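You operate a simulated robot arm through the tools that you are given. There is no shell and no other tool. Be economical: measure what you need, move in short steps, check, and stop when the job is done.

The job below is to be done with a simulated robot arm. You get a single attempt, and the scene is never put back.

JOB
Rinse the purple toothbrush handle, dry it and stand it on the charger.
Fine: tap off; dry it with the blue cloth while it stands in the brush holder's other cup; cloth back where it lay; never wet on the charger.

The check looks at the end state, three seconds after you hand in, the way a careful person would. Anything else that was tipped, shoved, dropped, spilled or broken makes it a failure. Flat cloth is picked up by pressing the open fingertips on it (5 to 10 N) and closing them slowly along it; thin cloth reads only 2 to 8 mm in the jaws.

ROBOT AND FRAMES
A 7-joint arm with a two-finger parallel gripper, fixed in place. Base frame: the origin is at the foot of the arm, x ahead of it, y to its left, z up. Readings come in mm, rad, newtons and seconds.
With the tool pointing down near the work surface it reaches from about 280 to 740 mm from the base axis. Its first joint turns from -2.007 to 2.007 rad. Payload 3.91 kg.
The tool frame sits at the grasp point between the pads (the TCP): z along the fingers, y along the line on which they close. The tips reach 30 mm beyond it. The gripper opens to 110 mm. The fingers are 20 mm wide and 10 mm thick; the gripper's body (48 by 112 mm) begins 55 mm behind the TCP.
Orientation is that of the tool frame in the base frame, as [roll, pitch, yaw] about the fixed x, y, z axes, in that order (R = Rz(yaw) Ry(pitch) Rx(roll)). With the fingers straight down and closing along the base's y, the tool's x points along the base's -x, its y along +y and its z along -z.

CONTROLS
- The arm moves only by the tool step_arm. Its argument "commands" is a list of rows, each a list of 7 numbers: the turn, a rotation vector about the tool's x, y, z in rad, then the shift along the tool's x, y, z in m, then the finger opening in m, from 0 to 0.11. In form: [[rx, ry, rz, tx, ty, tz, claw], ...]. A call has 1 to 12 rows; each row is the pose to reach, as a shift and turn from the pose commanded when the call began, along the tool's axes at that moment. Each row takes 0.2 s and may step no farther than 50 mm and 0.15 rad from the row before; otherwise, or with a gripper value out of range, the whole call is refused. Where a pose cannot be reached the arm comes as near as it can. A force on the tool above 40 N (or 10 N above the force at the start of the call, whichever is more), or a blocked arm, ends the call early, and 0.2 s more pass. The fingers move at their own pace (about 108 mm/s each) and stop on an object; they squeeze with about 28 N. The grip force told is the motor's: it shows also when the fingers shut on nothing. Time passes only in rows, and 0.2 s behind the last, so rows that repeat a pose let the fingers close. It gives the time, the measured TCP pose, the force on the tool (base axes), the opening and the grip force at its end, in the units of the frame above (readings bear some noise), with the torque about the TCP (base axes, N m) and any sound that the robot's microphone picked up.
- Cameras (640 x 400 px; columns grow to the right, rows downward): "scene" is fixed at [220.6, -499.6, 1662.1]; the picture's right is [1.00, 0.06, 0.00], its down [0.03, -0.40, -0.92] and it looks along [-0.06, 0.91, -0.40] (base axes); focal length 360 px, centre (320, 200). "wrist" rides on the gripper at [72, 17, -103] in the tool frame; the picture's right is [-0.23, 0.97, 0.00], its down [-0.76, -0.18, -0.62] and it looks along [-0.61, -0.14, 0.78] (tool axes); focal length 222 px, centre (320, 200). There is no depth. A picture from a camera that has moved, and an enlarged one, comes with that camera's place and axes in the base frame and with its lens.
- camera(camera): a new picture of that camera. No time passes.
- raise_lower(by): slides the trunk up (or, below 0, down) by that many mm; the arm rides with it, the base frame stays. It gives what a move gives, with no picture.
- enlarge(camera, box): a new picture of the part [left, top, right, bottom] of that camera's present view, enlarged. No time passes.
- sign_off(): hands the job in; it is judged then, once.

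Work in short steps. Places have to be worked out from the pictures, the camera data and where the tool is seen: move nearer, look again, correct. Check each grasp and each placing, and mend what went wrong. You have 120 turns and 84 pictures in all, those below and enlarged ones among them. Open the gripper and draw the arm clear of the work before you hand the job in, unless the task says otherwise; then end with one line.

The tools are called after ">>>" by a JSON object that holds its "fn" and its "kwargs". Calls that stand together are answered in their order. step_arm: Moves the arm, as the interface text tells. Its arguments: {"type":"object","properties":{"commands":{"type":"array"}},"required":["commands"]} The other tools are called the same way: raise_lower (by) slides the trunk up or down; camera (camera) takes a picture; enlarge (camera, box) takes an enlarged picture of a part of a camera's view; sign_off () hands the job in.

At the start:

```text
time_s: 0.0
position: [403.5, 294.0, 1371.7]
tcp_rot: [3.141, 0.0, -3.141]
force: [0.3, 0.2, 0.1]
ft_torque: [-0.01, 0.0, -0.01]
grip_width: 110.1
gripper_force: 0.1
trunk travel left (down, up): [-925.0, 65.0]
```

scene: 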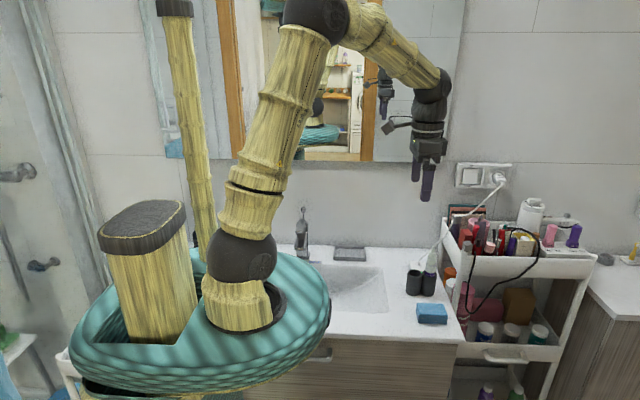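
wrist: 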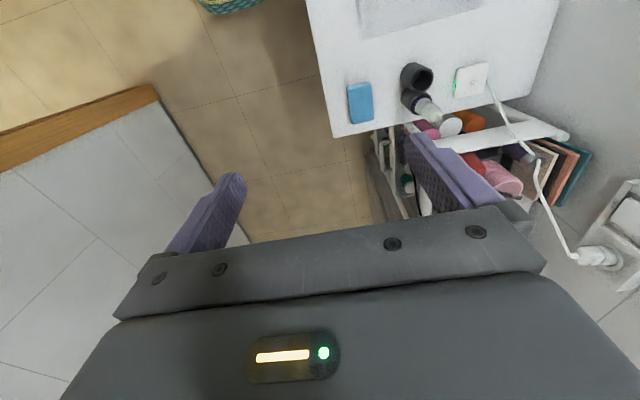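

I start by looking closely at the sink counter and the objects on it.

>>> {"fn": "enlarge", "kwargs": {"camera": "scene", "box": [280, 190, 480, 340]}}

>>> {"fn": "enlarge", "kwargs": {"camera": "wrist", "box": [310, 0, 560, 150]}}

```text
2.67 times, centred on (380, 265) of scene
camera zoom: at [220.6, -499.6, 1662.1], right [1.0, 0.06, 0.0], down [0.03, -0.4, -0.92], along [-0.06, 0.91, -0.4], focal length 961 px, centre (160, 27)
```

zoom: 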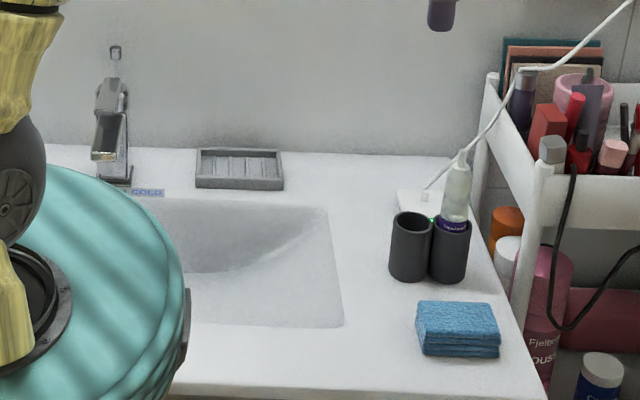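

```text
2.56 times, centred on (435, 75) of wrist
camera zoom: at [329.6, 311.5, 1475.3], right [0.23, 0.97, 0.0], down [0.76, -0.18, 0.62], along [0.61, -0.14, -0.78], focal length 569 px, centre (26, 520)
```

zoom: 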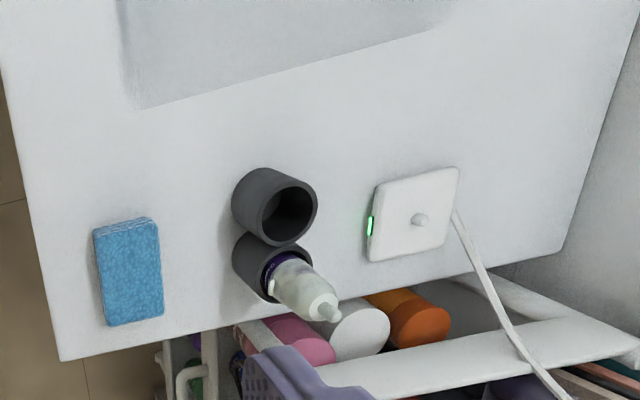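

The holder, cloth and charger are right of the sink, and the cup rims work out near (461, 489, 978). I lower the trunk moderately for a closer view.

>>> {"fn": "raise_lower", "kwargs": {"by": -180}}

>>> {"fn": "camera", "kwargs": {"camera": "wrist"}}

>>> {"fn": "camera", "kwargs": {"camera": "scene"}}

```text
time_s: 2.0
position: [403.6, 292.8, 1192.3]
tcp_rot: [3.141, -0.001, -3.14]
force: [0.5, 0.4, 0.9]
ft_torque: [-0.03, 0.01, 0.03]
grip_width: 109.9
gripper_force: 0.1
trunk travel left (down, up): [-745.0, 245.0]
```

```text
79 pictures are left
camera wrist: at [329.5, 311.4, 1295.4], right [0.23, 0.97, 0.0], down [0.76, -0.18, 0.62], along [0.61, -0.14, -0.78], focal length 222 px, centre (320, 200)
```

wrist: 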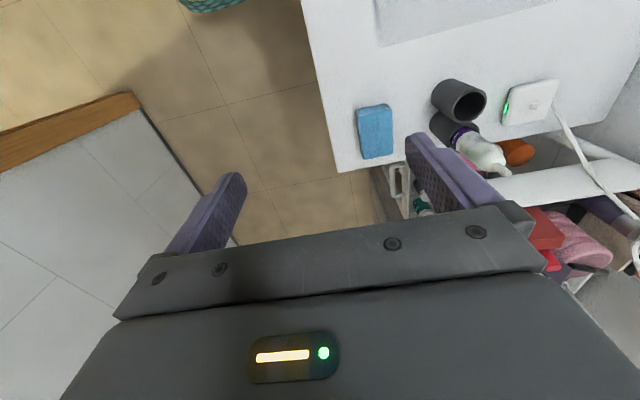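

```text
78 pictures are left
```

scene: 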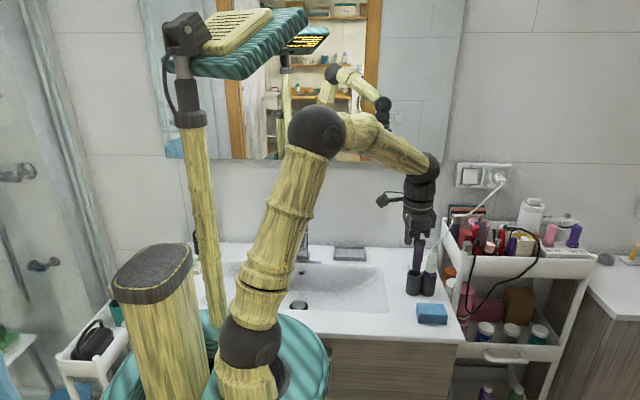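

I shift the camera back in x and left to see the handle, cups and charger without fingers in the way.

>>> {"fn": "step_arm", "kwargs": {"commands": [[0, 0, 0, 0.03, 0.03, 0, 0.11], [0, 0, 0, 0.06, 0.06, 0, 0.11], [0, 0, 0, 0.09, 0.09, 0, 0.11], [0, 0, 0, 0.11, 0.12, 0, 0.11]]}}

>>> {"fn": "camera", "kwargs": {"camera": "wrist"}}

```text
time_s: 3.0
position: [292.3, 412.4, 1187.7]
tcp_rot: [-3.139, -0.001, -3.141]
force: [0.1, -0.3, -0.4]
ft_torque: [0.01, -0.01, 0.01]
grip_width: 109.9
gripper_force: 0.0
trunk travel left (down, up): [-745.0, 245.0]
```

```text
77 pictures are left
camera wrist: at [217.5, 430.9, 1291.8], right [0.23, 0.97, 0.0], down [0.76, -0.18, 0.62], along [0.61, -0.14, -0.78], focal length 222 px, centre (320, 200)
```

wrist: 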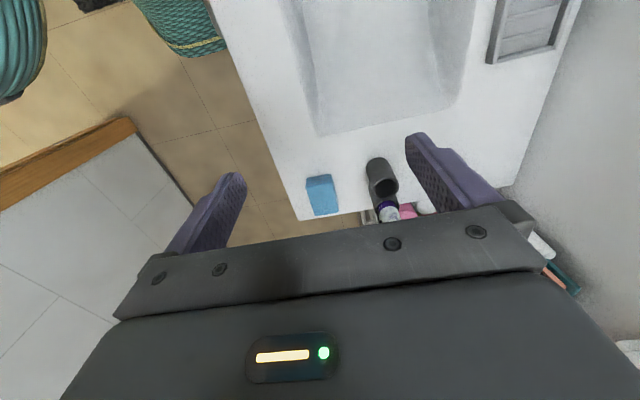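

The picture top is straight beneath the camera, so I need to be more directly above the objects. I move to about (450, 460).

>>> {"fn": "step_arm", "kwargs": {"commands": [[0, 0, 0, -0.04, 0.01, 0, 0.11], [0, 0, 0, -0.08, 0.02, 0, 0.11], [0, 0, 0, -0.12, 0.035, 0, 0.11], [0, 0, 0, -0.15, 0.05, 0, 0.11], [0, 0, 0, -0.16, 0.05, 0, 0.11]]}}

>>> {"fn": "camera", "kwargs": {"camera": "wrist"}}

>>> {"fn": "enlarge", "kwargs": {"camera": "scene", "box": [390, 220, 480, 340]}}

```text
time_s: 4.2
position: [452.1, 459.2, 1190.8]
tcp_rot: [3.141, 0.0, -3.141]
force: [0.1, -0.5, -0.5]
ft_torque: [0.02, -0.01, -0.02]
grip_width: 110.1
gripper_force: 0.1
trunk travel left (down, up): [-745.0, 245.0]
```

```text
76 pictures are left
camera wrist: at [378.2, 477.7, 1294.7], right [0.23, 0.97, 0.0], down [0.76, -0.18, 0.62], along [0.61, -0.14, -0.78], focal length 222 px, centre (320, 200)
```

wrist: 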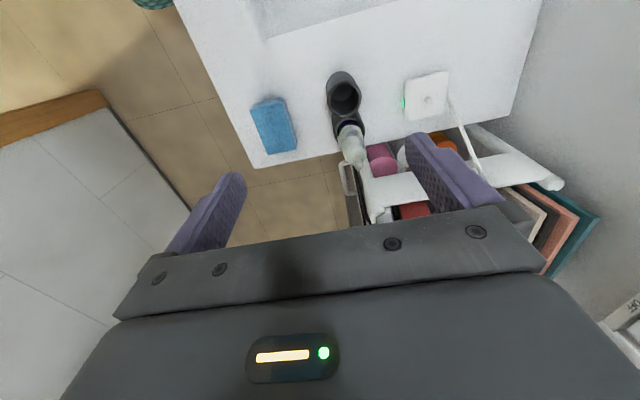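

```text
3.33 times, centred on (435, 280) of scene
camera zoom: at [220.6, -499.6, 1662.1], right [1.0, 0.06, 0.0], down [0.03, -0.4, -0.92], along [-0.06, 0.91, -0.4], focal length 1201 px, centre (-63, -67)
```

zoom: 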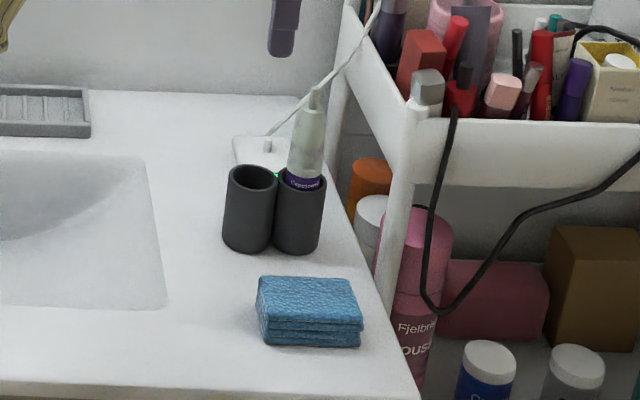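

>>> {"fn": "enlarge", "kwargs": {"camera": "wrist", "box": [240, 60, 480, 210]}}

>>> {"fn": "enlarge", "kwargs": {"camera": "scene", "box": [415, 235, 450, 300]}}

```text
2.67 times, centred on (360, 135) of wrist
camera zoom: at [378.2, 477.7, 1294.7], right [0.23, 0.97, 0.0], down [0.76, -0.18, 0.62], along [0.61, -0.14, -0.78], focal length 592 px, centre (213, 373)
```

zoom: 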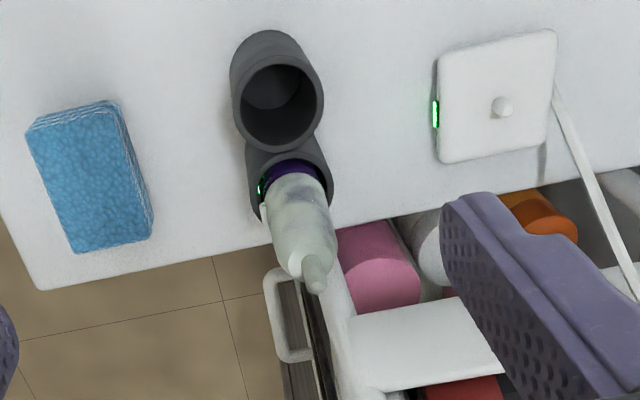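

```text
6.15 times, centred on (432, 268) of scene
camera zoom: at [220.6, -499.6, 1662.1], right [1.0, 0.06, 0.0], down [0.03, -0.4, -0.92], along [-0.06, 0.91, -0.4], focal length 2217 px, centre (-372, -215)
```

zoom: 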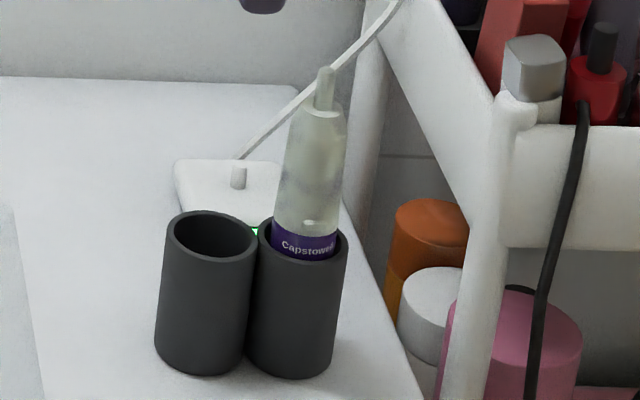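

The handle (purple, coated in whitish paste) stands in the +x cup: tip about (513, 491, 1076), rims z≈970, counter z≈900. The empty cup is at about (465, 493). Next I look at the tap.

>>> {"fn": "step_arm", "kwargs": {"commands": [[0, 0, 0, 0.04, 0.005, 0, 0.11], [0, 0, 0, 0.08, 0.01, 0, 0.11], [0, 0, 0, 0.12, 0.02, 0, 0.11], [0, 0, 0, 0.16, 0.03, 0, 0.11], [0, 0, 0, 0.2, 0.04, 0, 0.11], [0, 0, 0, 0.24, 0.055, 0, 0.11], [0, 0, 0, 0.28, 0.07, 0, 0.11], [0, 0, 0, 0.32, 0.085, 0, 0.11], [0, 0, 0, 0.35, 0.1, 0, 0.11], [0, 0, 0, 0.36, 0.1, 0, 0.11]]}}

>>> {"fn": "camera", "kwargs": {"camera": "wrist"}}

>>> {"fn": "camera", "kwargs": {"camera": "scene"}}

```text
time_s: 6.4
position: [94.1, 561.3, 1194.1]
tcp_rot: [3.142, 0.002, 3.141]
force: [0.5, 0.5, 0.5]
ft_torque: [0.01, -0.02, 0.03]
grip_width: 110.6
gripper_force: 0.0
trunk travel left (down, up): [-745.0, 245.0]
```

```text
72 pictures are left
camera wrist: at [21.2, 579.5, 1297.9], right [0.23, 0.97, 0.0], down [0.76, -0.18, 0.62], along [0.61, -0.14, -0.78], focal length 222 px, centre (320, 200)
```

wrist: 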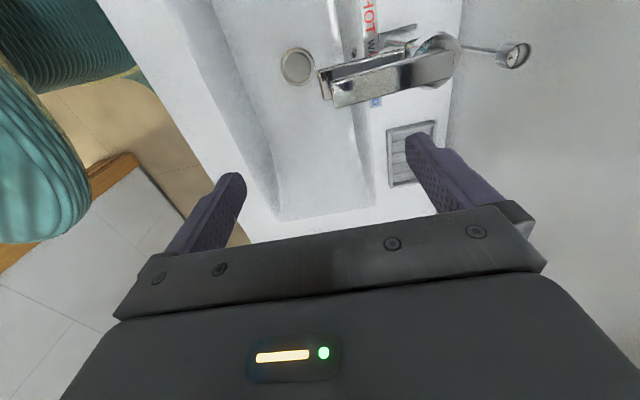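

```text
71 pictures are left
```

scene: 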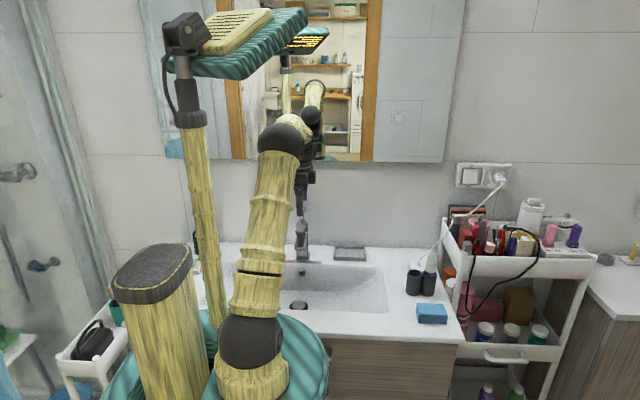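

>>> {"fn": "enlarge", "kwargs": {"camera": "wrist", "box": [260, 0, 550, 200]}}

>>> {"fn": "enlarge", "kwargs": {"camera": "scene", "box": [275, 185, 335, 275]}}

```text
2.00 times, centred on (405, 100) of wrist
camera zoom: at [21.2, 579.5, 1297.9], right [0.23, 0.97, 0.0], down [0.76, -0.18, 0.62], along [0.61, -0.14, -0.78], focal length 444 px, centre (150, 400)
```

zoom: 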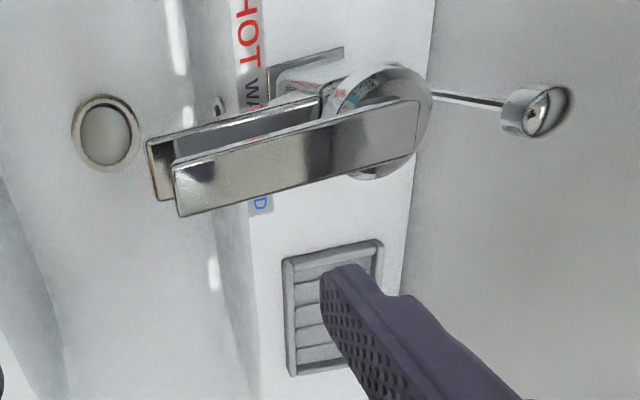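

```text
4.44 times, centred on (305, 230) of scene
camera zoom: at [220.6, -499.6, 1662.1], right [1.0, 0.06, 0.0], down [0.03, -0.4, -0.92], along [-0.06, 0.91, -0.4], focal length 1601 px, centre (387, 67)
```

zoom: 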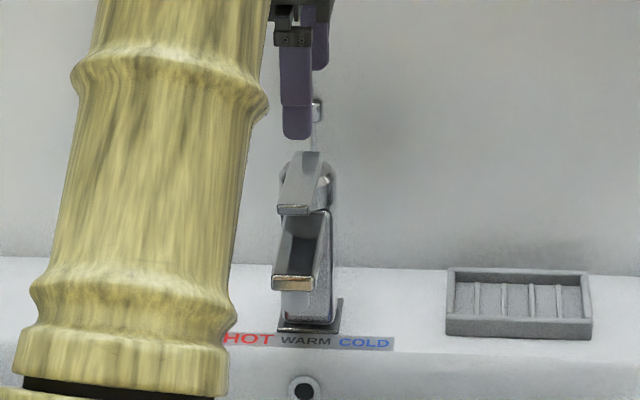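

The tap is a single lever over an open spout: lever tip about (78, 581, 1064), spout tip about (79, 568, 1003). I turn the tool 90° so that it closes along x and the camera looks toward the wall.

>>> {"fn": "step_arm", "kwargs": {"commands": [[0, 0, -0.143, 0.002, 0, 0, 0.11], [0, 0, -0.286, 0.004, 0, 0, 0.11], [0, 0, -0.429, 0.006, 0, 0, 0.11], [0, 0, -0.571, 0.008, 0, 0, 0.11], [0, 0, -0.714, 0.01, 0, 0, 0.11], [0, 0, -0.857, 0.012, 0, 0, 0.11], [0, 0, -1.0, 0.014, 0, 0, 0.11], [0, 0, -1.143, 0.015, 0, 0, 0.11], [0, 0, -1.285, 0.015, 0, 0, 0.11], [0, 0, -1.428, 0.015, 0, 0, 0.11], [0, 0, -1.571, 0.015, 0, 0, 0.11], [0, 0, -1.571, 0.015, 0, 0, 0.11]]}}

>>> {"fn": "camera", "kwargs": {"camera": "wrist"}}

```text
time_s: 9.0
position: [78.6, 562.6, 1191.0]
tcp_rot: [3.142, 0.0, -1.568]
force: [0.3, 0.8, -0.4]
ft_torque: [-0.02, -0.01, -0.01]
grip_width: 109.8
gripper_force: 0.1
trunk travel left (down, up): [-745.0, 245.0]
```

```text
68 pictures are left
camera wrist: at [59.2, 491.2, 1294.9], right [-0.97, 0.22, 0.0], down [0.18, 0.76, 0.62], along [0.14, 0.61, -0.78], focal length 222 px, centre (320, 200)
```

wrist: 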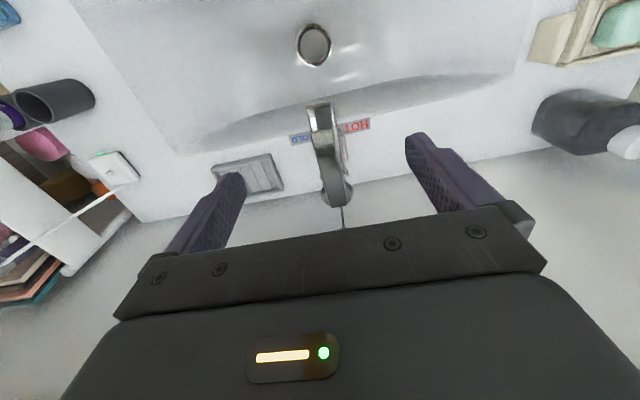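

Good view of the tap; I enlarge it to locate the lever.

>>> {"fn": "enlarge", "kwargs": {"camera": "wrist", "box": [270, 60, 400, 230]}}

>>> {"fn": "enlarge", "kwargs": {"camera": "scene", "box": [275, 185, 335, 275]}}

```text
2.35 times, centred on (335, 145) of wrist
camera zoom: at [59.2, 491.2, 1294.9], right [-0.97, 0.22, 0.0], down [0.18, 0.76, 0.62], along [0.14, 0.61, -0.78], focal length 523 px, centre (285, 329)
```

zoom: 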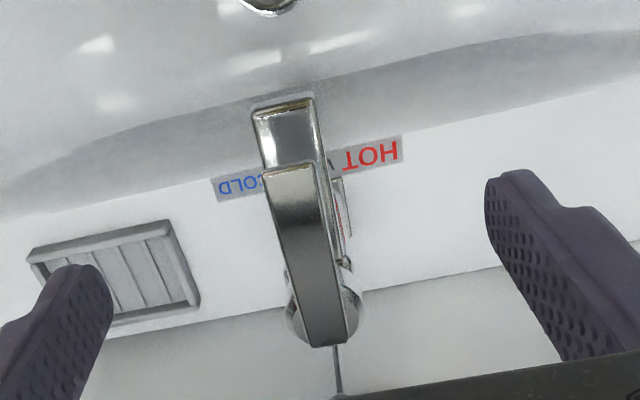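

```text
4.44 times, centred on (305, 230) of scene
camera zoom: at [220.6, -499.6, 1662.1], right [1.0, 0.06, 0.0], down [0.03, -0.4, -0.92], along [-0.06, 0.91, -0.4], focal length 1601 px, centre (387, 67)
```

zoom: 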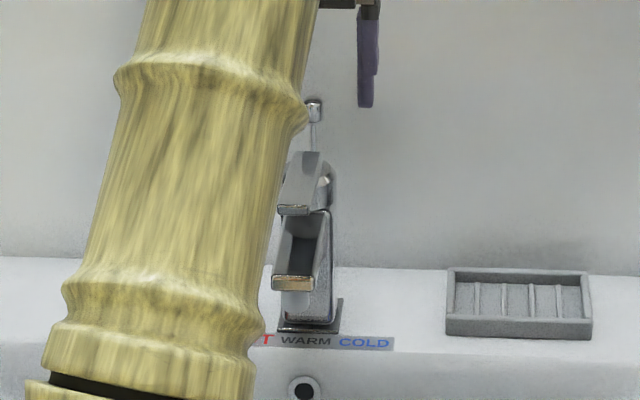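

Lever: 23 mm wide, tip at (78, 581, 1064), pivot near y≈690. I bring the open fingers down astride it, short of the spout.

>>> {"fn": "step_arm", "kwargs": {"commands": [[0, 0, 0, -0.016, 0, 0.0, 0.06], [0, 0, 0, -0.032, 0, 0.03, 0.06], [0, 0, 0, -0.034, 0, 0.06, 0.06], [0, 0, 0, -0.034, 0, 0.09, 0.06], [0, 0, 0, -0.034, 0, 0.116, 0.06], [0, 0, 0, -0.034, 0, 0.116, 0.06]]}}

>>> {"fn": "camera", "kwargs": {"camera": "wrist"}}

>>> {"fn": "enlarge", "kwargs": {"camera": "scene", "box": [275, 185, 335, 275]}}

```text
time_s: 10.4
position: [77.2, 597.9, 1074.1]
tcp_rot: [3.141, 0.0, -1.569]
force: [-0.7, 0.3, -0.1]
ft_torque: [-0.01, 0.01, 0.03]
grip_width: 59.9
gripper_force: 0.1
trunk travel left (down, up): [-745.0, 245.0]
```

```text
65 pictures are left
camera wrist: at [60.1, 526.9, 1177.5], right [-0.97, 0.23, 0.0], down [0.18, 0.76, 0.62], along [0.14, 0.61, -0.78], focal length 222 px, centre (320, 200)
```

wrist: 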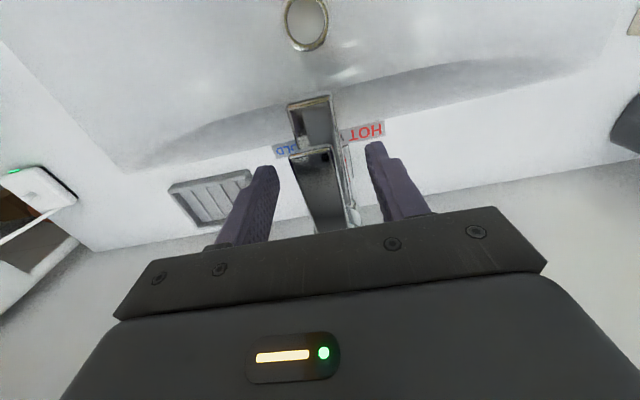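

```text
4.44 times, centred on (305, 230) of scene
camera zoom: at [220.6, -499.6, 1662.1], right [1.0, 0.06, 0.0], down [0.03, -0.4, -0.92], along [-0.06, 0.91, -0.4], focal length 1601 px, centre (387, 67)
```

zoom: 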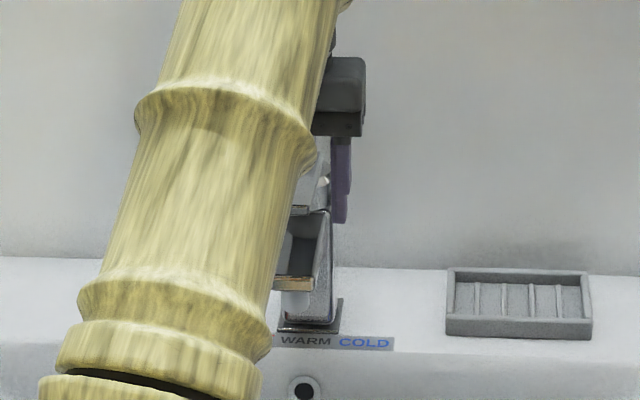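

The fingers straddle the lever. I close on it and see that it holds.

>>> {"fn": "step_arm", "kwargs": {"commands": [[0, 0, 0, 0, 0, 0, 0.03], [0, 0, 0, 0, 0, 0, 0.018], [0, 0, 0, 0, 0, 0, 0.018]]}}

```text
time_s: 11.2
position: [78.8, 597.9, 1073.8]
tcp_rot: [3.142, 0.0, -1.569]
force: [1.3, -1.3, -1.1]
ft_torque: [-0.12, -0.07, -0.16]
grip_width: 25.2
gripper_force: 44.8
trunk travel left (down, up): [-745.0, 245.0]
```

Gripped at 25 mm. I lift along the arc of the lever (about 12°–15°) with a small tilt.

>>> {"fn": "step_arm", "kwargs": {"commands": [[0, 0.05, 0, 0, 0, -0.005, 0.018], [0, 0.1, 0, -0.001, 0, -0.01, 0.018], [0, 0.15, 0, -0.002, 0, -0.015, 0.018], [0, 0.2, 0, -0.003, 0, -0.02, 0.018], [0, 0.2, 0, -0.003, 0, -0.02, 0.018]]}}

>>> {"fn": "camera", "kwargs": {"camera": "wrist"}}

```text
time_s: 12.4
position: [78.1, 604.9, 1091.6]
tcp_rot: [3.14, -0.205, -1.569]
force: [6.0, 17.7, -19.1]
ft_torque: [-0.75, -0.09, -0.46]
grip_width: 25.4
gripper_force: 45.3
trunk travel left (down, up): [-745.0, 245.0]
```

```text
63 pictures are left
camera wrist: at [60.7, 556.1, 1207.9], right [-0.97, 0.22, -0.05], down [0.18, 0.87, 0.46], along [0.14, 0.44, -0.89], focal length 222 px, centre (320, 200)
```

wrist: 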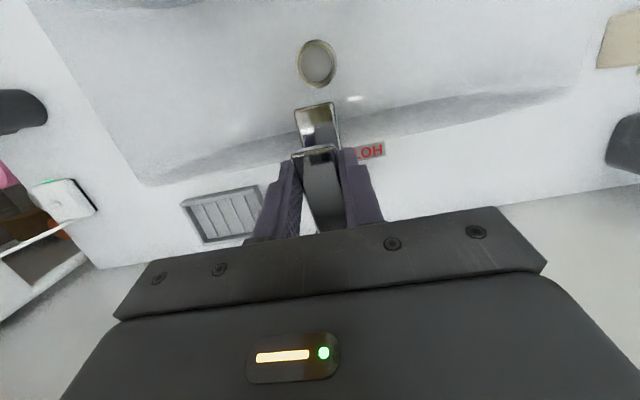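

>>> {"fn": "enlarge", "kwargs": {"camera": "wrist", "box": [260, 20, 400, 240]}}

>>> {"fn": "enlarge", "kwargs": {"camera": "scene", "box": [275, 185, 375, 325]}}

```text
1.82 times, centred on (330, 130) of wrist
camera zoom: at [60.7, 556.1, 1207.9], right [-0.97, 0.22, -0.05], down [0.18, 0.87, 0.46], along [0.14, 0.44, -0.89], focal length 404 px, centre (302, 327)
```

zoom: 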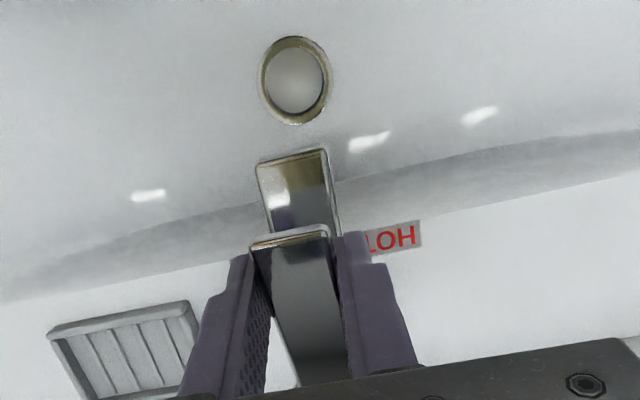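

```text
2.86 times, centred on (325, 255) of scene
camera zoom: at [220.6, -499.6, 1662.1], right [1.0, 0.06, 0.0], down [0.03, -0.4, -0.92], along [-0.06, 0.91, -0.4], focal length 1029 px, centre (306, 43)
```

zoom: 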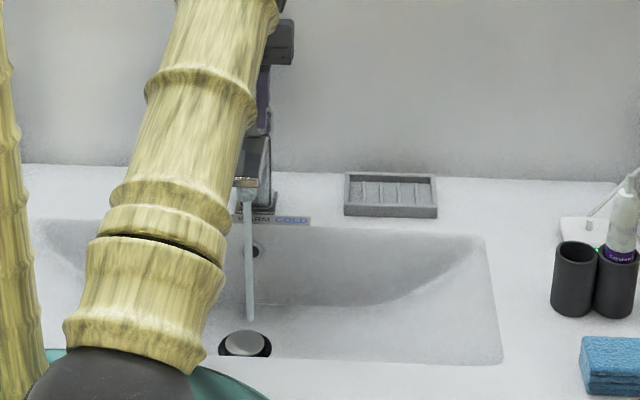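

Water is running in a thin stream at about (78, 560). I let go of the lever and draw back along the tool axis.

>>> {"fn": "step_arm", "kwargs": {"commands": [[0, 0.2, 0, 0, 0, 0, 0.06], [0, 0.2, 0, 0, 0, 0, 0.06], [0, 0.1, 0, 0, 0, -0.04, 0.06], [0, 0.0, 0, 0.0, 0, -0.08, 0.06], [0, -0.1, 0, 0.02, 0, -0.11, 0.06], [0, -0.2, 0, 0.05, 0, -0.12, 0.06], [0, -0.2, 0, 0.08, 0, -0.12, 0.06]]}}

>>> {"fn": "enlarge", "kwargs": {"camera": "scene", "box": [275, 185, 375, 325]}}

```text
refused: row 1 steps farther than a row can; nothing moved
```

```text
2.86 times, centred on (325, 255) of scene
camera zoom: at [220.6, -499.6, 1662.1], right [1.0, 0.06, 0.0], down [0.03, -0.4, -0.92], along [-0.06, 0.91, -0.4], focal length 1029 px, centre (306, 43)
```

zoom: 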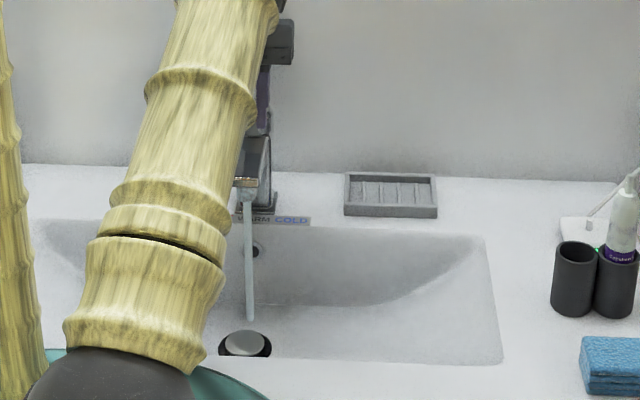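

The turns are relative to the present pose, so I correct the rows: open first, then rise and level the tool.

>>> {"fn": "step_arm", "kwargs": {"commands": [[0, 0, 0, 0, 0, 0, 0.06], [0, 0, 0, 0, 0, 0, 0.06], [0, 0, 0, 0, 0, -0.04, 0.06], [0, 0.0, 0, 0.0, 0, -0.08, 0.06], [0, -0.1, 0, 0.02, 0, -0.11, 0.06], [0, -0.2, 0, 0.05, 0, -0.12, 0.06], [0, -0.2, 0, 0.08, 0, -0.12, 0.06]]}}

>>> {"fn": "enlarge", "kwargs": {"camera": "scene", "box": [275, 185, 375, 325]}}

```text
time_s: 14.0
position: [77.6, 546.6, 1231.6]
tcp_rot: [-3.14, 0.002, -1.571]
force: [-0.3, -0.7, -0.2]
ft_torque: [0.02, -0.01, 0.02]
grip_width: 59.8
gripper_force: 0.1
trunk travel left (down, up): [-745.0, 245.0]
```

```text
2.86 times, centred on (325, 255) of scene
camera zoom: at [220.6, -499.6, 1662.1], right [1.0, 0.06, 0.0], down [0.03, -0.4, -0.92], along [-0.06, 0.91, -0.4], focal length 1029 px, centre (306, 43)
```

zoom: 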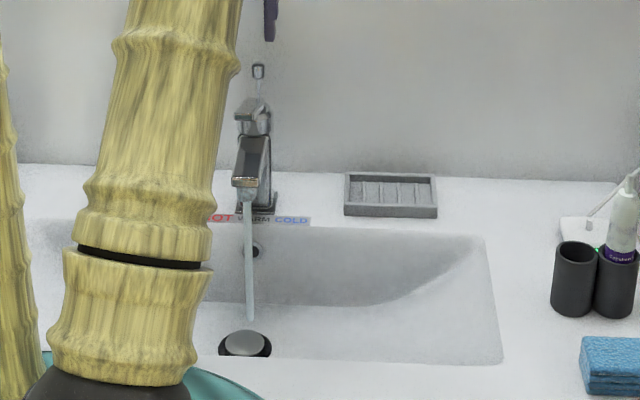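

The tap stays open. To grip the handle low from the front (tool pointing +y, camera above), I turn the tool back by +π/2 while moving right.

>>> {"fn": "step_arm", "kwargs": {"commands": [[0, 0, 0.143, 0.01, -0.02, 0, 0.08], [0, 0, 0.286, 0.02, -0.04, 0, 0.08], [0, 0, 0.429, 0.03, -0.06, 0, 0.08], [0, 0, 0.571, 0.04, -0.085, 0, 0.08], [0, 0, 0.714, 0.05, -0.11, 0, 0.08], [0, 0, 0.857, 0.06, -0.135, 0, 0.08], [0, 0, 1.0, 0.07, -0.16, 0, 0.08], [0, 0, 1.143, 0.08, -0.185, 0, 0.08], [0, 0, 1.285, 0.09, -0.21, 0, 0.08], [0, 0, 1.428, 0.1, -0.235, 0, 0.08], [0, 0, 1.571, 0.11, -0.26, 0, 0.08]]}}

```text
time_s: 16.4
position: [343.5, 437.2, 1230.4]
tcp_rot: [-3.142, 0.001, 3.14]
force: [0.0, -0.2, 0.2]
ft_torque: [0.03, -0.02, -0.02]
grip_width: 80.1
gripper_force: 0.0
trunk travel left (down, up): [-745.0, 245.0]
```

Now a further +π/2 while moving to about (500, 300), then I'll pitch the tool to horizontal.

>>> {"fn": "step_arm", "kwargs": {"commands": [[0, 0, 0.143, -0.015, -0.01, 0, 0.08], [0, 0, 0.286, -0.03, -0.02, 0, 0.08], [0, 0, 0.429, -0.045, -0.035, 0, 0.08], [0, 0, 0.571, -0.06, -0.05, 0, 0.08], [0, 0, 0.714, -0.075, -0.065, 0, 0.08], [0, 0, 0.857, -0.09, -0.08, 0, 0.08], [0, 0, 1.0, -0.105, -0.095, 0, 0.08], [0, 0, 1.143, -0.12, -0.11, 0, 0.08], [0, 0, 1.285, -0.135, -0.125, 0, 0.08], [0, 0, 1.428, -0.15, -0.135, 0, 0.08], [0, 0, 1.571, -0.165, -0.14, 0, 0.08], [0, 0, 1.571, -0.165, -0.14, 0, 0.08]]}}

>>> {"fn": "camera", "kwargs": {"camera": "scene"}}

```text
time_s: 19.0
position: [501.8, 295.4, 1227.5]
tcp_rot: [3.141, -0.001, 1.569]
force: [0.1, 0.3, 0.2]
ft_torque: [-0.01, 0.02, -0.01]
grip_width: 79.9
gripper_force: 0.1
trunk travel left (down, up): [-745.0, 245.0]
```

```text
58 pictures are left
```

scene: 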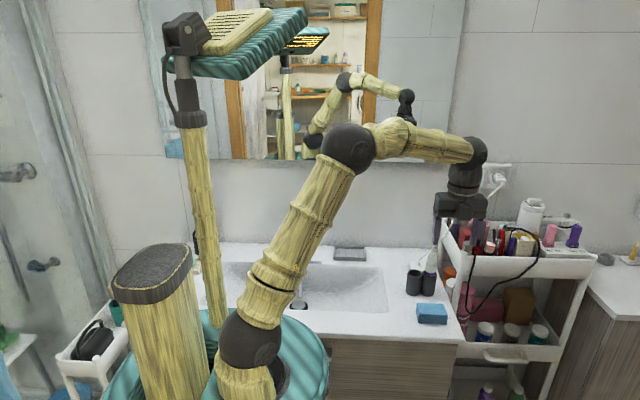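

Now I pitch the tool up to horizontal (pointing +y), keeping the TCP in place.

>>> {"fn": "step_arm", "kwargs": {"commands": [[0, 0.143, 0, 0, 0, 0, 0.08], [0, 0.286, 0, 0, 0, 0, 0.08], [0, 0.429, 0, 0, 0, 0, 0.08], [0, 0.571, 0, 0, 0, 0, 0.08], [0, 0.714, 0, 0, 0, 0, 0.08], [0, 0.857, 0, 0, 0, 0, 0.08], [0, 1.0, 0, 0, 0, 0, 0.08], [0, 1.143, 0, 0, 0, 0, 0.08], [0, 1.285, 0, 0, 0, 0, 0.08], [0, 1.428, 0, 0, 0, 0, 0.08], [0, 1.571, 0, 0, 0, 0, 0.08], [0, 1.571, 0, 0, 0, 0, 0.08]]}}

>>> {"fn": "camera", "kwargs": {"camera": "scene"}}

>>> {"fn": "camera", "kwargs": {"camera": "wrist"}}

```text
time_s: 21.6
position: [503.9, 295.3, 1229.0]
tcp_rot: [0.165, -1.571, -1.736]
force: [-0.1, 0.1, 0.4]
ft_torque: [0.01, 0.05, -0.01]
grip_width: 80.1
gripper_force: 0.1
trunk travel left (down, up): [-745.0, 245.0]
```

```text
57 pictures are left
```

scene: 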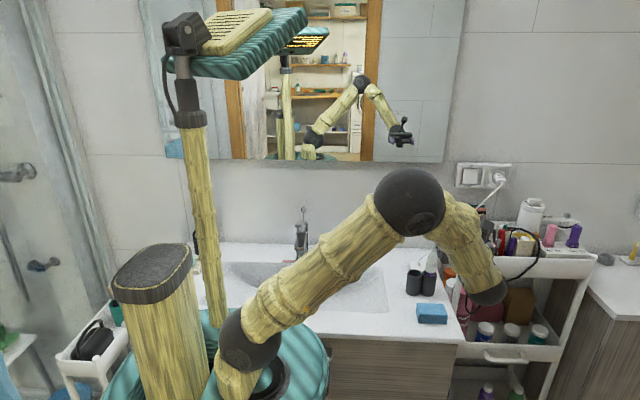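

```text
56 pictures are left
camera wrist: at [518.7, 193.4, 1301.9], right [0.97, 0.0, -0.23], down [-0.18, -0.62, -0.76], along [-0.14, 0.78, -0.61], focal length 222 px, centre (320, 200)
```

wrist: 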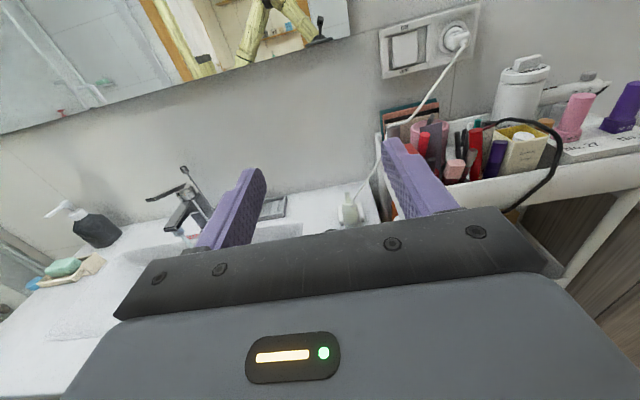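

Horizontal pose reached. I lower the trunk so the TCP is near z≈1000, still in front (y≈295) of the holder.

>>> {"fn": "raise_lower", "kwargs": {"by": -230}}

>>> {"fn": "camera", "kwargs": {"camera": "wrist"}}

>>> {"fn": "camera", "kwargs": {"camera": "scene"}}

```text
time_s: 24.0
position: [504.2, 295.4, 998.8]
tcp_rot: [-0.437, -1.57, -1.134]
force: [0.0, -0.6, -0.5]
ft_torque: [0.02, 0.04, -0.02]
grip_width: 80.0
gripper_force: 0.1
trunk travel left (down, up): [-515.0, 475.0]
```

```text
55 pictures are left
camera wrist: at [519.0, 193.4, 1071.8], right [0.97, 0.0, -0.23], down [-0.18, -0.62, -0.76], along [-0.14, 0.78, -0.61], focal length 222 px, centre (320, 200)
```

wrist: 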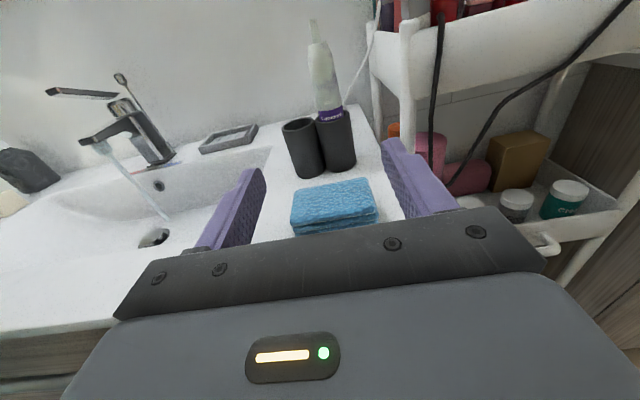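

```text
54 pictures are left
```

scene: 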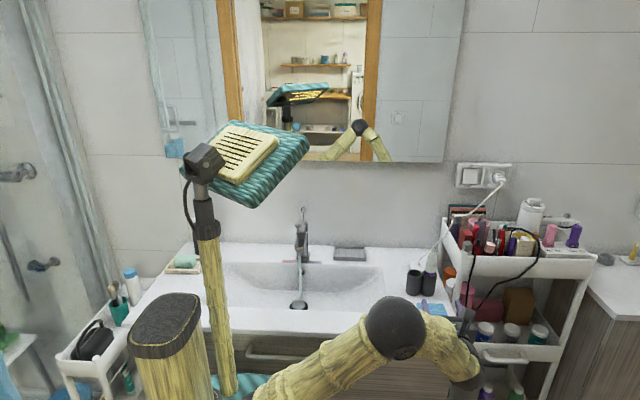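

>>> {"fn": "enlarge", "kwargs": {"camera": "wrist", "box": [260, 10, 400, 240]}}

```text
1.74 times, centred on (330, 125) of wrist
camera zoom: at [519.0, 193.4, 1071.8], right [0.97, 0.0, -0.23], down [-0.18, -0.62, -0.76], along [-0.14, 0.78, -0.61], focal length 386 px, centre (303, 330)
```

zoom: 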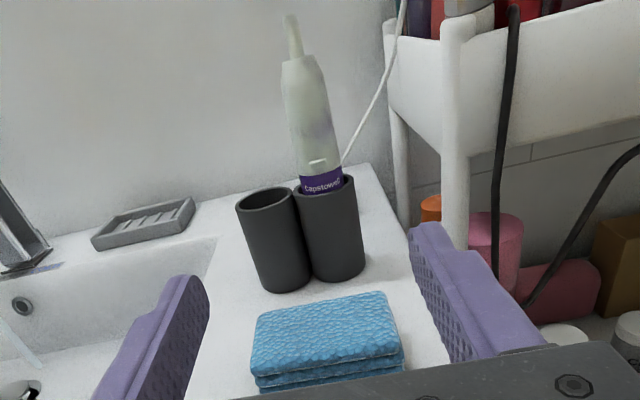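

The handle is upright at x≈513, with its purple band at z≈972–985. I close the opening to 65 mm, align at (513, ·, 985) and advance partway.

>>> {"fn": "step_arm", "kwargs": {"commands": [[0, 0, 0, -0.005, 0.004, 0.0, 0.065], [0, 0, 0, -0.01, 0.009, 0.03, 0.065], [0, 0, 0, -0.014, 0.009, 0.06, 0.065], [0, 0, 0, -0.014, 0.009, 0.09, 0.065], [0, 0, 0, -0.014, 0.009, 0.12, 0.065], [0, 0, 0, -0.014, 0.009, 0.14, 0.065], [0, 0, 0, -0.014, 0.009, 0.14, 0.065]]}}

>>> {"fn": "camera", "kwargs": {"camera": "wrist"}}

```text
time_s: 25.6
position: [512.6, 435.5, 986.0]
tcp_rot: [1.874, -1.57, 2.84]
force: [0.2, 0.4, 0.2]
ft_torque: [-0.02, 0.01, 0.03]
grip_width: 64.9
gripper_force: 0.0
trunk travel left (down, up): [-515.0, 475.0]
```

```text
52 pictures are left
camera wrist: at [528.6, 333.6, 1059.1], right [0.97, 0.0, -0.23], down [-0.18, -0.62, -0.76], along [-0.14, 0.78, -0.61], focal length 222 px, centre (320, 200)
```

wrist: 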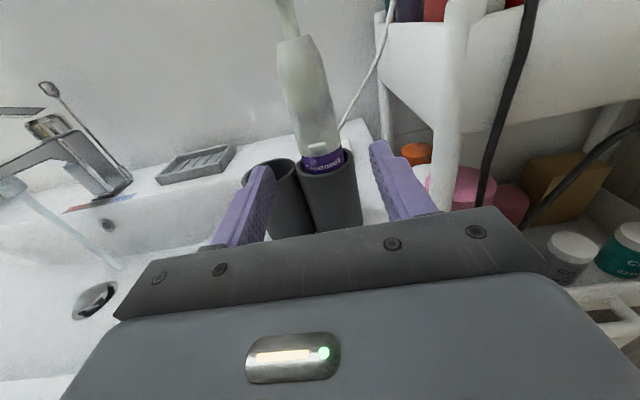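

Alignment looks right and the cable is clear. I advance the last 55 mm to bring the handle between the pads.

>>> {"fn": "step_arm", "kwargs": {"commands": [[0, 0, 0, 0, 0, 0.02, 0.065], [0, 0, 0, 0, 0, 0.04, 0.065], [0, 0, 0, 0, 0, 0.055, 0.065], [0, 0, 0, 0, 0, 0.055, 0.065]]}}

>>> {"fn": "camera", "kwargs": {"camera": "wrist"}}

```text
time_s: 26.6
position: [513.8, 489.9, 985.8]
tcp_rot: [0.011, -1.57, -1.583]
force: [1.4, -0.6, 5.0]
ft_torque: [-0.1, 0.21, 0.08]
grip_width: 64.8
gripper_force: 0.1
trunk travel left (down, up): [-515.0, 475.0]
```

```text
51 pictures are left
camera wrist: at [529.2, 387.7, 1058.4], right [0.97, 0.0, -0.23], down [-0.18, -0.62, -0.76], along [-0.14, 0.78, -0.61], focal length 222 px, centre (320, 200)
```

wrist: 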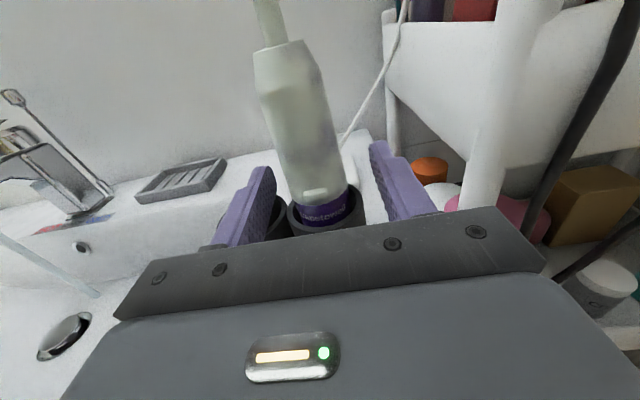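

There is a 5 N upward push: a finger is likely brushing a cup rim. I raise 6 mm and recheck the force before closing.

>>> {"fn": "step_arm", "kwargs": {"commands": [[0, 0, 0, 0.003, 0, 0, 0.065], [0, 0, 0, 0.006, 0, 0, 0.065], [0, 0, 0, 0.006, 0, 0, 0.065]]}}

>>> {"fn": "enlarge", "kwargs": {"camera": "wrist", "box": [200, 80, 460, 250]}}

```text
time_s: 27.4
position: [511.1, 490.0, 991.3]
tcp_rot: [0.211, -1.57, -1.782]
force: [-0.2, 0.4, -0.1]
ft_torque: [0.02, -0.01, 0.01]
grip_width: 64.9
gripper_force: 0.0
trunk travel left (down, up): [-515.0, 475.0]
```

```text
2.35 times, centred on (330, 165) of wrist
camera zoom: at [528.5, 388.4, 1063.6], right [0.97, 0.0, -0.23], down [-0.18, -0.62, -0.76], along [-0.14, 0.78, -0.61], focal length 523 px, centre (296, 282)
```

zoom: 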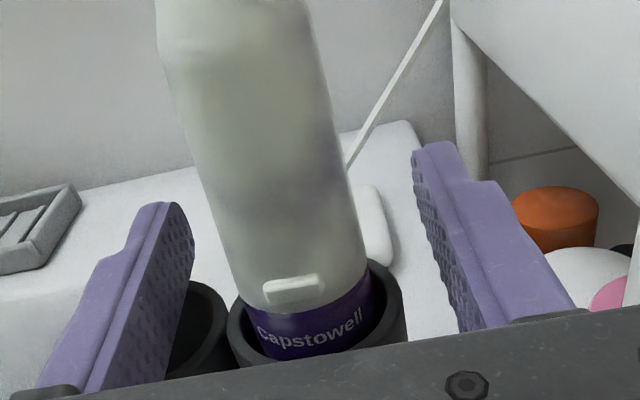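

Free again (the forces are zero). I close on the handle.

>>> {"fn": "step_arm", "kwargs": {"commands": [[0, 0, 0, -0.002, 0.002, 0, 0.045], [0, 0, 0, -0.002, 0.002, 0, 0.025], [0, 0, 0, -0.002, 0.002, 0, 0.025], [0, 0, 0, -0.002, 0.002, 0, 0.025]]}}

```text
time_s: 28.4
position: [514.6, 489.8, 989.3]
tcp_rot: [0.153, -1.57, -1.723]
force: [-0.2, 0.3, 1.5]
ft_torque: [0.02, 0.02, 0.0]
grip_width: 31.2
gripper_force: 28.1
trunk travel left (down, up): [-515.0, 475.0]
```

Gripped at 31 mm. I lift straight up 100 mm.

>>> {"fn": "step_arm", "kwargs": {"commands": [[0, 0, 0, 0.015, 0, 0, 0.025], [0, 0, 0, 0.035, 0, 0, 0.025], [0, 0, 0, 0.06, 0, 0, 0.025], [0, 0, 0, 0.085, 0, 0, 0.025], [0, 0, 0, 0.11, 0, 0, 0.025], [0, 0, 0, 0.11, 0, 0, 0.025]]}}

>>> {"fn": "camera", "kwargs": {"camera": "wrist"}}

>>> {"fn": "camera", "kwargs": {"camera": "scene"}}

```text
time_s: 29.8
position: [516.5, 490.8, 1100.4]
tcp_rot: [-1.656, -1.571, 0.086]
force: [0.2, 0.2, -0.9]
ft_torque: [-0.02, -0.04, -0.03]
grip_width: 30.9
gripper_force: 28.0
trunk travel left (down, up): [-515.0, 475.0]
```

```text
49 pictures are left
camera wrist: at [532.1, 389.0, 1172.2], right [0.97, 0.0, -0.23], down [-0.18, -0.62, -0.76], along [-0.14, 0.78, -0.61], focal length 222 px, centre (320, 200)
```

wrist: 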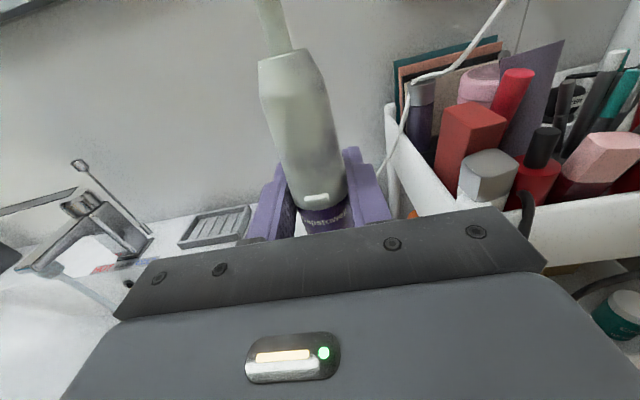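

```text
48 pictures are left
```

scene: 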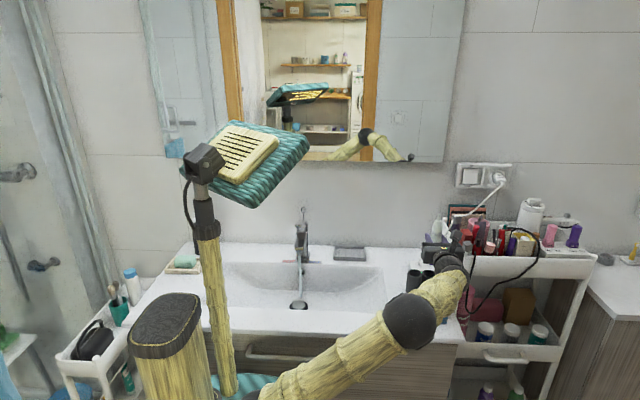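

Held firmly with the bottom clear of the rim. I move left over the sink while leaning the handle toward −x (roll about the tool axis) so its pasted part can go under the stream.

>>> {"fn": "step_arm", "kwargs": {"commands": [[0, 0, 0, 0, -0.025, 0, 0.025], [0, 0, -0.1, 0, -0.055, 0, 0.025], [0, 0, -0.24, 0, -0.085, 0, 0.025], [0, 0, -0.38, 0, -0.115, 0, 0.025], [0, 0, -0.52, 0, -0.145, 0, 0.025], [0, 0, -0.66, 0, -0.175, 0, 0.025], [0, 0, -0.8, 0, -0.205, 0, 0.025], [0, 0, -0.94, 0, -0.235, 0, 0.025], [0, 0, -1.08, 0, -0.26, 0, 0.025], [0, 0, -1.22, 0, -0.28, 0, 0.025], [0, 0, -1.36, 0, -0.29, 0, 0.025], [0, 0, -1.5, 0, -0.3, 0, 0.025]]}}

>>> {"fn": "camera", "kwargs": {"camera": "scene"}}

>>> {"fn": "camera", "kwargs": {"camera": "wrist"}}

```text
time_s: 32.4
position: [213.9, 489.7, 1098.7]
tcp_rot: [1.571, -0.07, 3.14]
force: [0.4, 0.2, -1.5]
ft_torque: [-0.02, 0.01, -0.04]
grip_width: 31.2
gripper_force: 28.3
trunk travel left (down, up): [-515.0, 475.0]
```

```text
47 pictures are left
```

scene: 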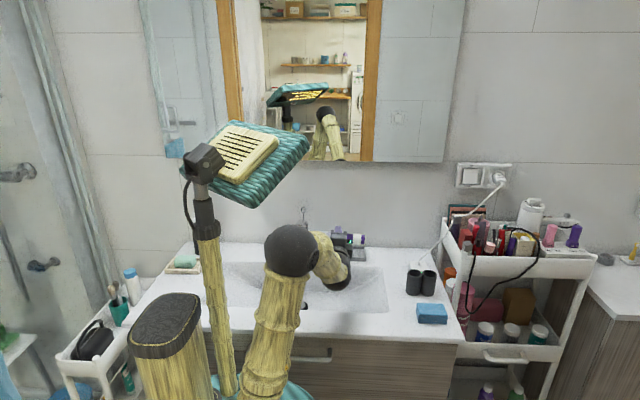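

```text
46 pictures are left
camera wrist: at [141.1, 387.9, 1120.8], right [0.29, 0.0, 0.96], down [0.75, -0.62, -0.23], along [0.6, 0.78, -0.18], focal length 222 px, centre (320, 200)
```

wrist: 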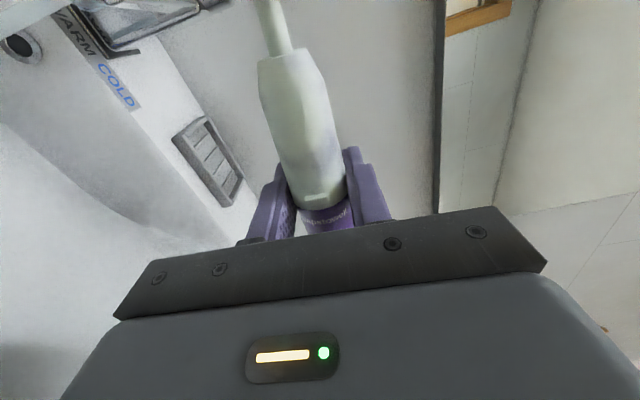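

Handle now lies horizontal pointing −x, at z≈1099, y≈490, with its end at x≈127. I lower the trunk 132 mm to bring it to z≈966, in front of the stream.

>>> {"fn": "raise_lower", "kwargs": {"by": -132}}

>>> {"fn": "camera", "kwargs": {"camera": "wrist"}}

>>> {"fn": "enlarge", "kwargs": {"camera": "scene", "box": [260, 190, 400, 330]}}

```text
time_s: 34.0
position: [214.4, 490.3, 967.3]
tcp_rot: [1.57, -0.071, 3.141]
force: [-0.9, -0.3, -1.2]
ft_torque: [0.03, 0.03, 0.0]
grip_width: 30.9
gripper_force: 28.1
trunk travel left (down, up): [-383.0, 607.0]
```

```text
45 pictures are left
camera wrist: at [141.4, 387.9, 988.9], right [0.3, 0.0, 0.96], down [0.75, -0.62, -0.23], along [0.59, 0.78, -0.18], focal length 222 px, centre (320, 200)
```

wrist: 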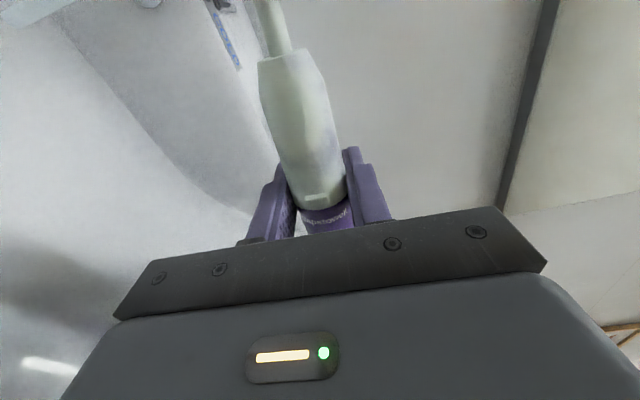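

```text
2.86 times, centred on (330, 260) of scene
camera zoom: at [220.6, -499.6, 1662.1], right [1.0, 0.06, 0.0], down [0.03, -0.4, -0.92], along [-0.06, 0.91, -0.4], focal length 1029 px, centre (291, 29)
```

zoom: 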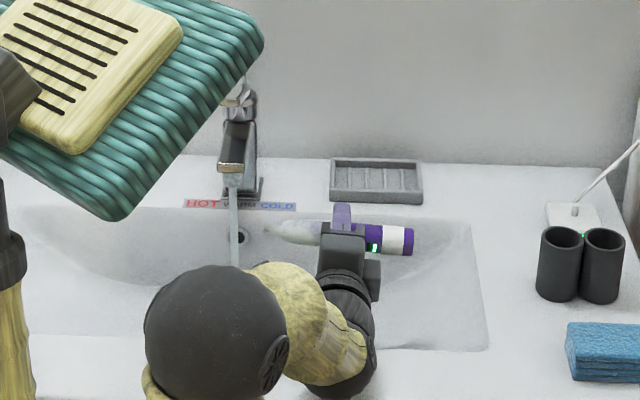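

The handle tip is just right of the stream (stream at about x≈80, y≈550). I move the handle back to y≈551, then sweep it left under the water.

>>> {"fn": "step_arm", "kwargs": {"commands": [[0, 0, -0.03, 0, 0, 0.03, 0.025], [0, 0, -0.07, 0.01, -0.001, 0.06, 0.025], [0, 0, -0.07, 0.04, -0.003, 0.06, 0.025], [0, 0, -0.07, 0.055, -0.004, 0.06, 0.025], [0, 0, -0.07, 0.07, -0.005, 0.06, 0.025], [0, 0, -0.07, 0.08, -0.006, 0.06, 0.025], [0, 0, -0.07, 0.09, -0.007, 0.06, 0.025], [0, 0, -0.07, 0.09, -0.007, 0.06, 0.025]]}}

>>> {"fn": "camera", "kwargs": {"camera": "wrist"}}

>>> {"fn": "enlarge", "kwargs": {"camera": "scene", "box": [260, 190, 400, 330]}}

```text
time_s: 35.8
position: [124.0, 550.3, 965.4]
tcp_rot: [1.572, -0.001, 3.141]
force: [0.3, 0.3, -0.3]
ft_torque: [0.03, 0.05, -0.01]
grip_width: 31.2
gripper_force: 27.6
trunk travel left (down, up): [-383.0, 607.0]
```

```text
43 pictures are left
camera wrist: at [50.4, 447.7, 983.3], right [0.23, 0.0, 0.97], down [0.76, -0.62, -0.18], along [0.61, 0.78, -0.14], focal length 222 px, centre (320, 200)
```

wrist: 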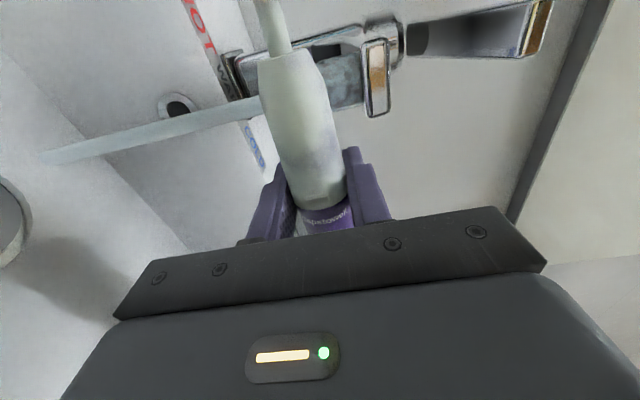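

```text
2.86 times, centred on (330, 260) of scene
camera zoom: at [220.6, -499.6, 1662.1], right [1.0, 0.06, 0.0], down [0.03, -0.4, -0.92], along [-0.06, 0.91, -0.4], focal length 1029 px, centre (291, 29)
```

zoom: 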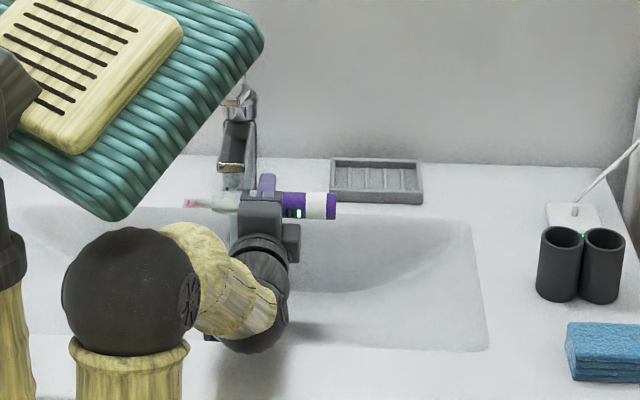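

The stream passes just behind the handle (y≈573). I move 22 mm further back and 5 mm lower.

>>> {"fn": "step_arm", "kwargs": {"commands": [[0, 0, 0, 0, -0.005, 0.01, 0.025], [0, 0, 0, 0, -0.005, 0.022, 0.025], [0, 0, 0, 0, -0.005, 0.022, 0.025], [0, 0, 0, 0, -0.005, 0.022, 0.025]]}}

>>> {"fn": "camera", "kwargs": {"camera": "wrist"}}

```text
time_s: 36.8
position: [124.2, 570.6, 961.4]
tcp_rot: [1.571, -0.001, 3.141]
force: [-0.3, 0.4, -1.0]
ft_torque: [-0.03, 0.01, -0.01]
grip_width: 31.1
gripper_force: 28.9
trunk travel left (down, up): [-383.0, 607.0]
```

```text
41 pictures are left
camera wrist: at [49.9, 468.5, 978.8], right [0.23, 0.0, 0.97], down [0.76, -0.62, -0.18], along [0.61, 0.78, -0.14], focal length 222 px, centre (320, 200)
```

wrist: 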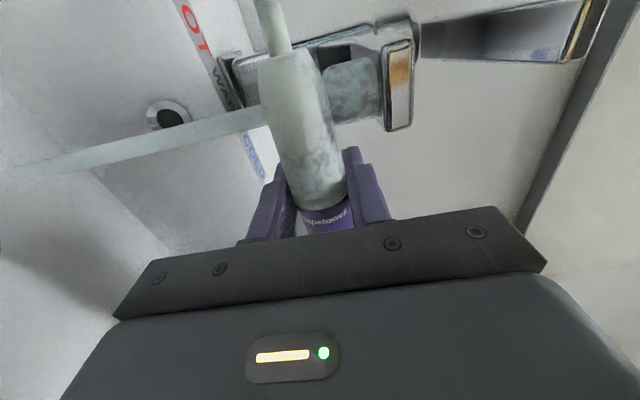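

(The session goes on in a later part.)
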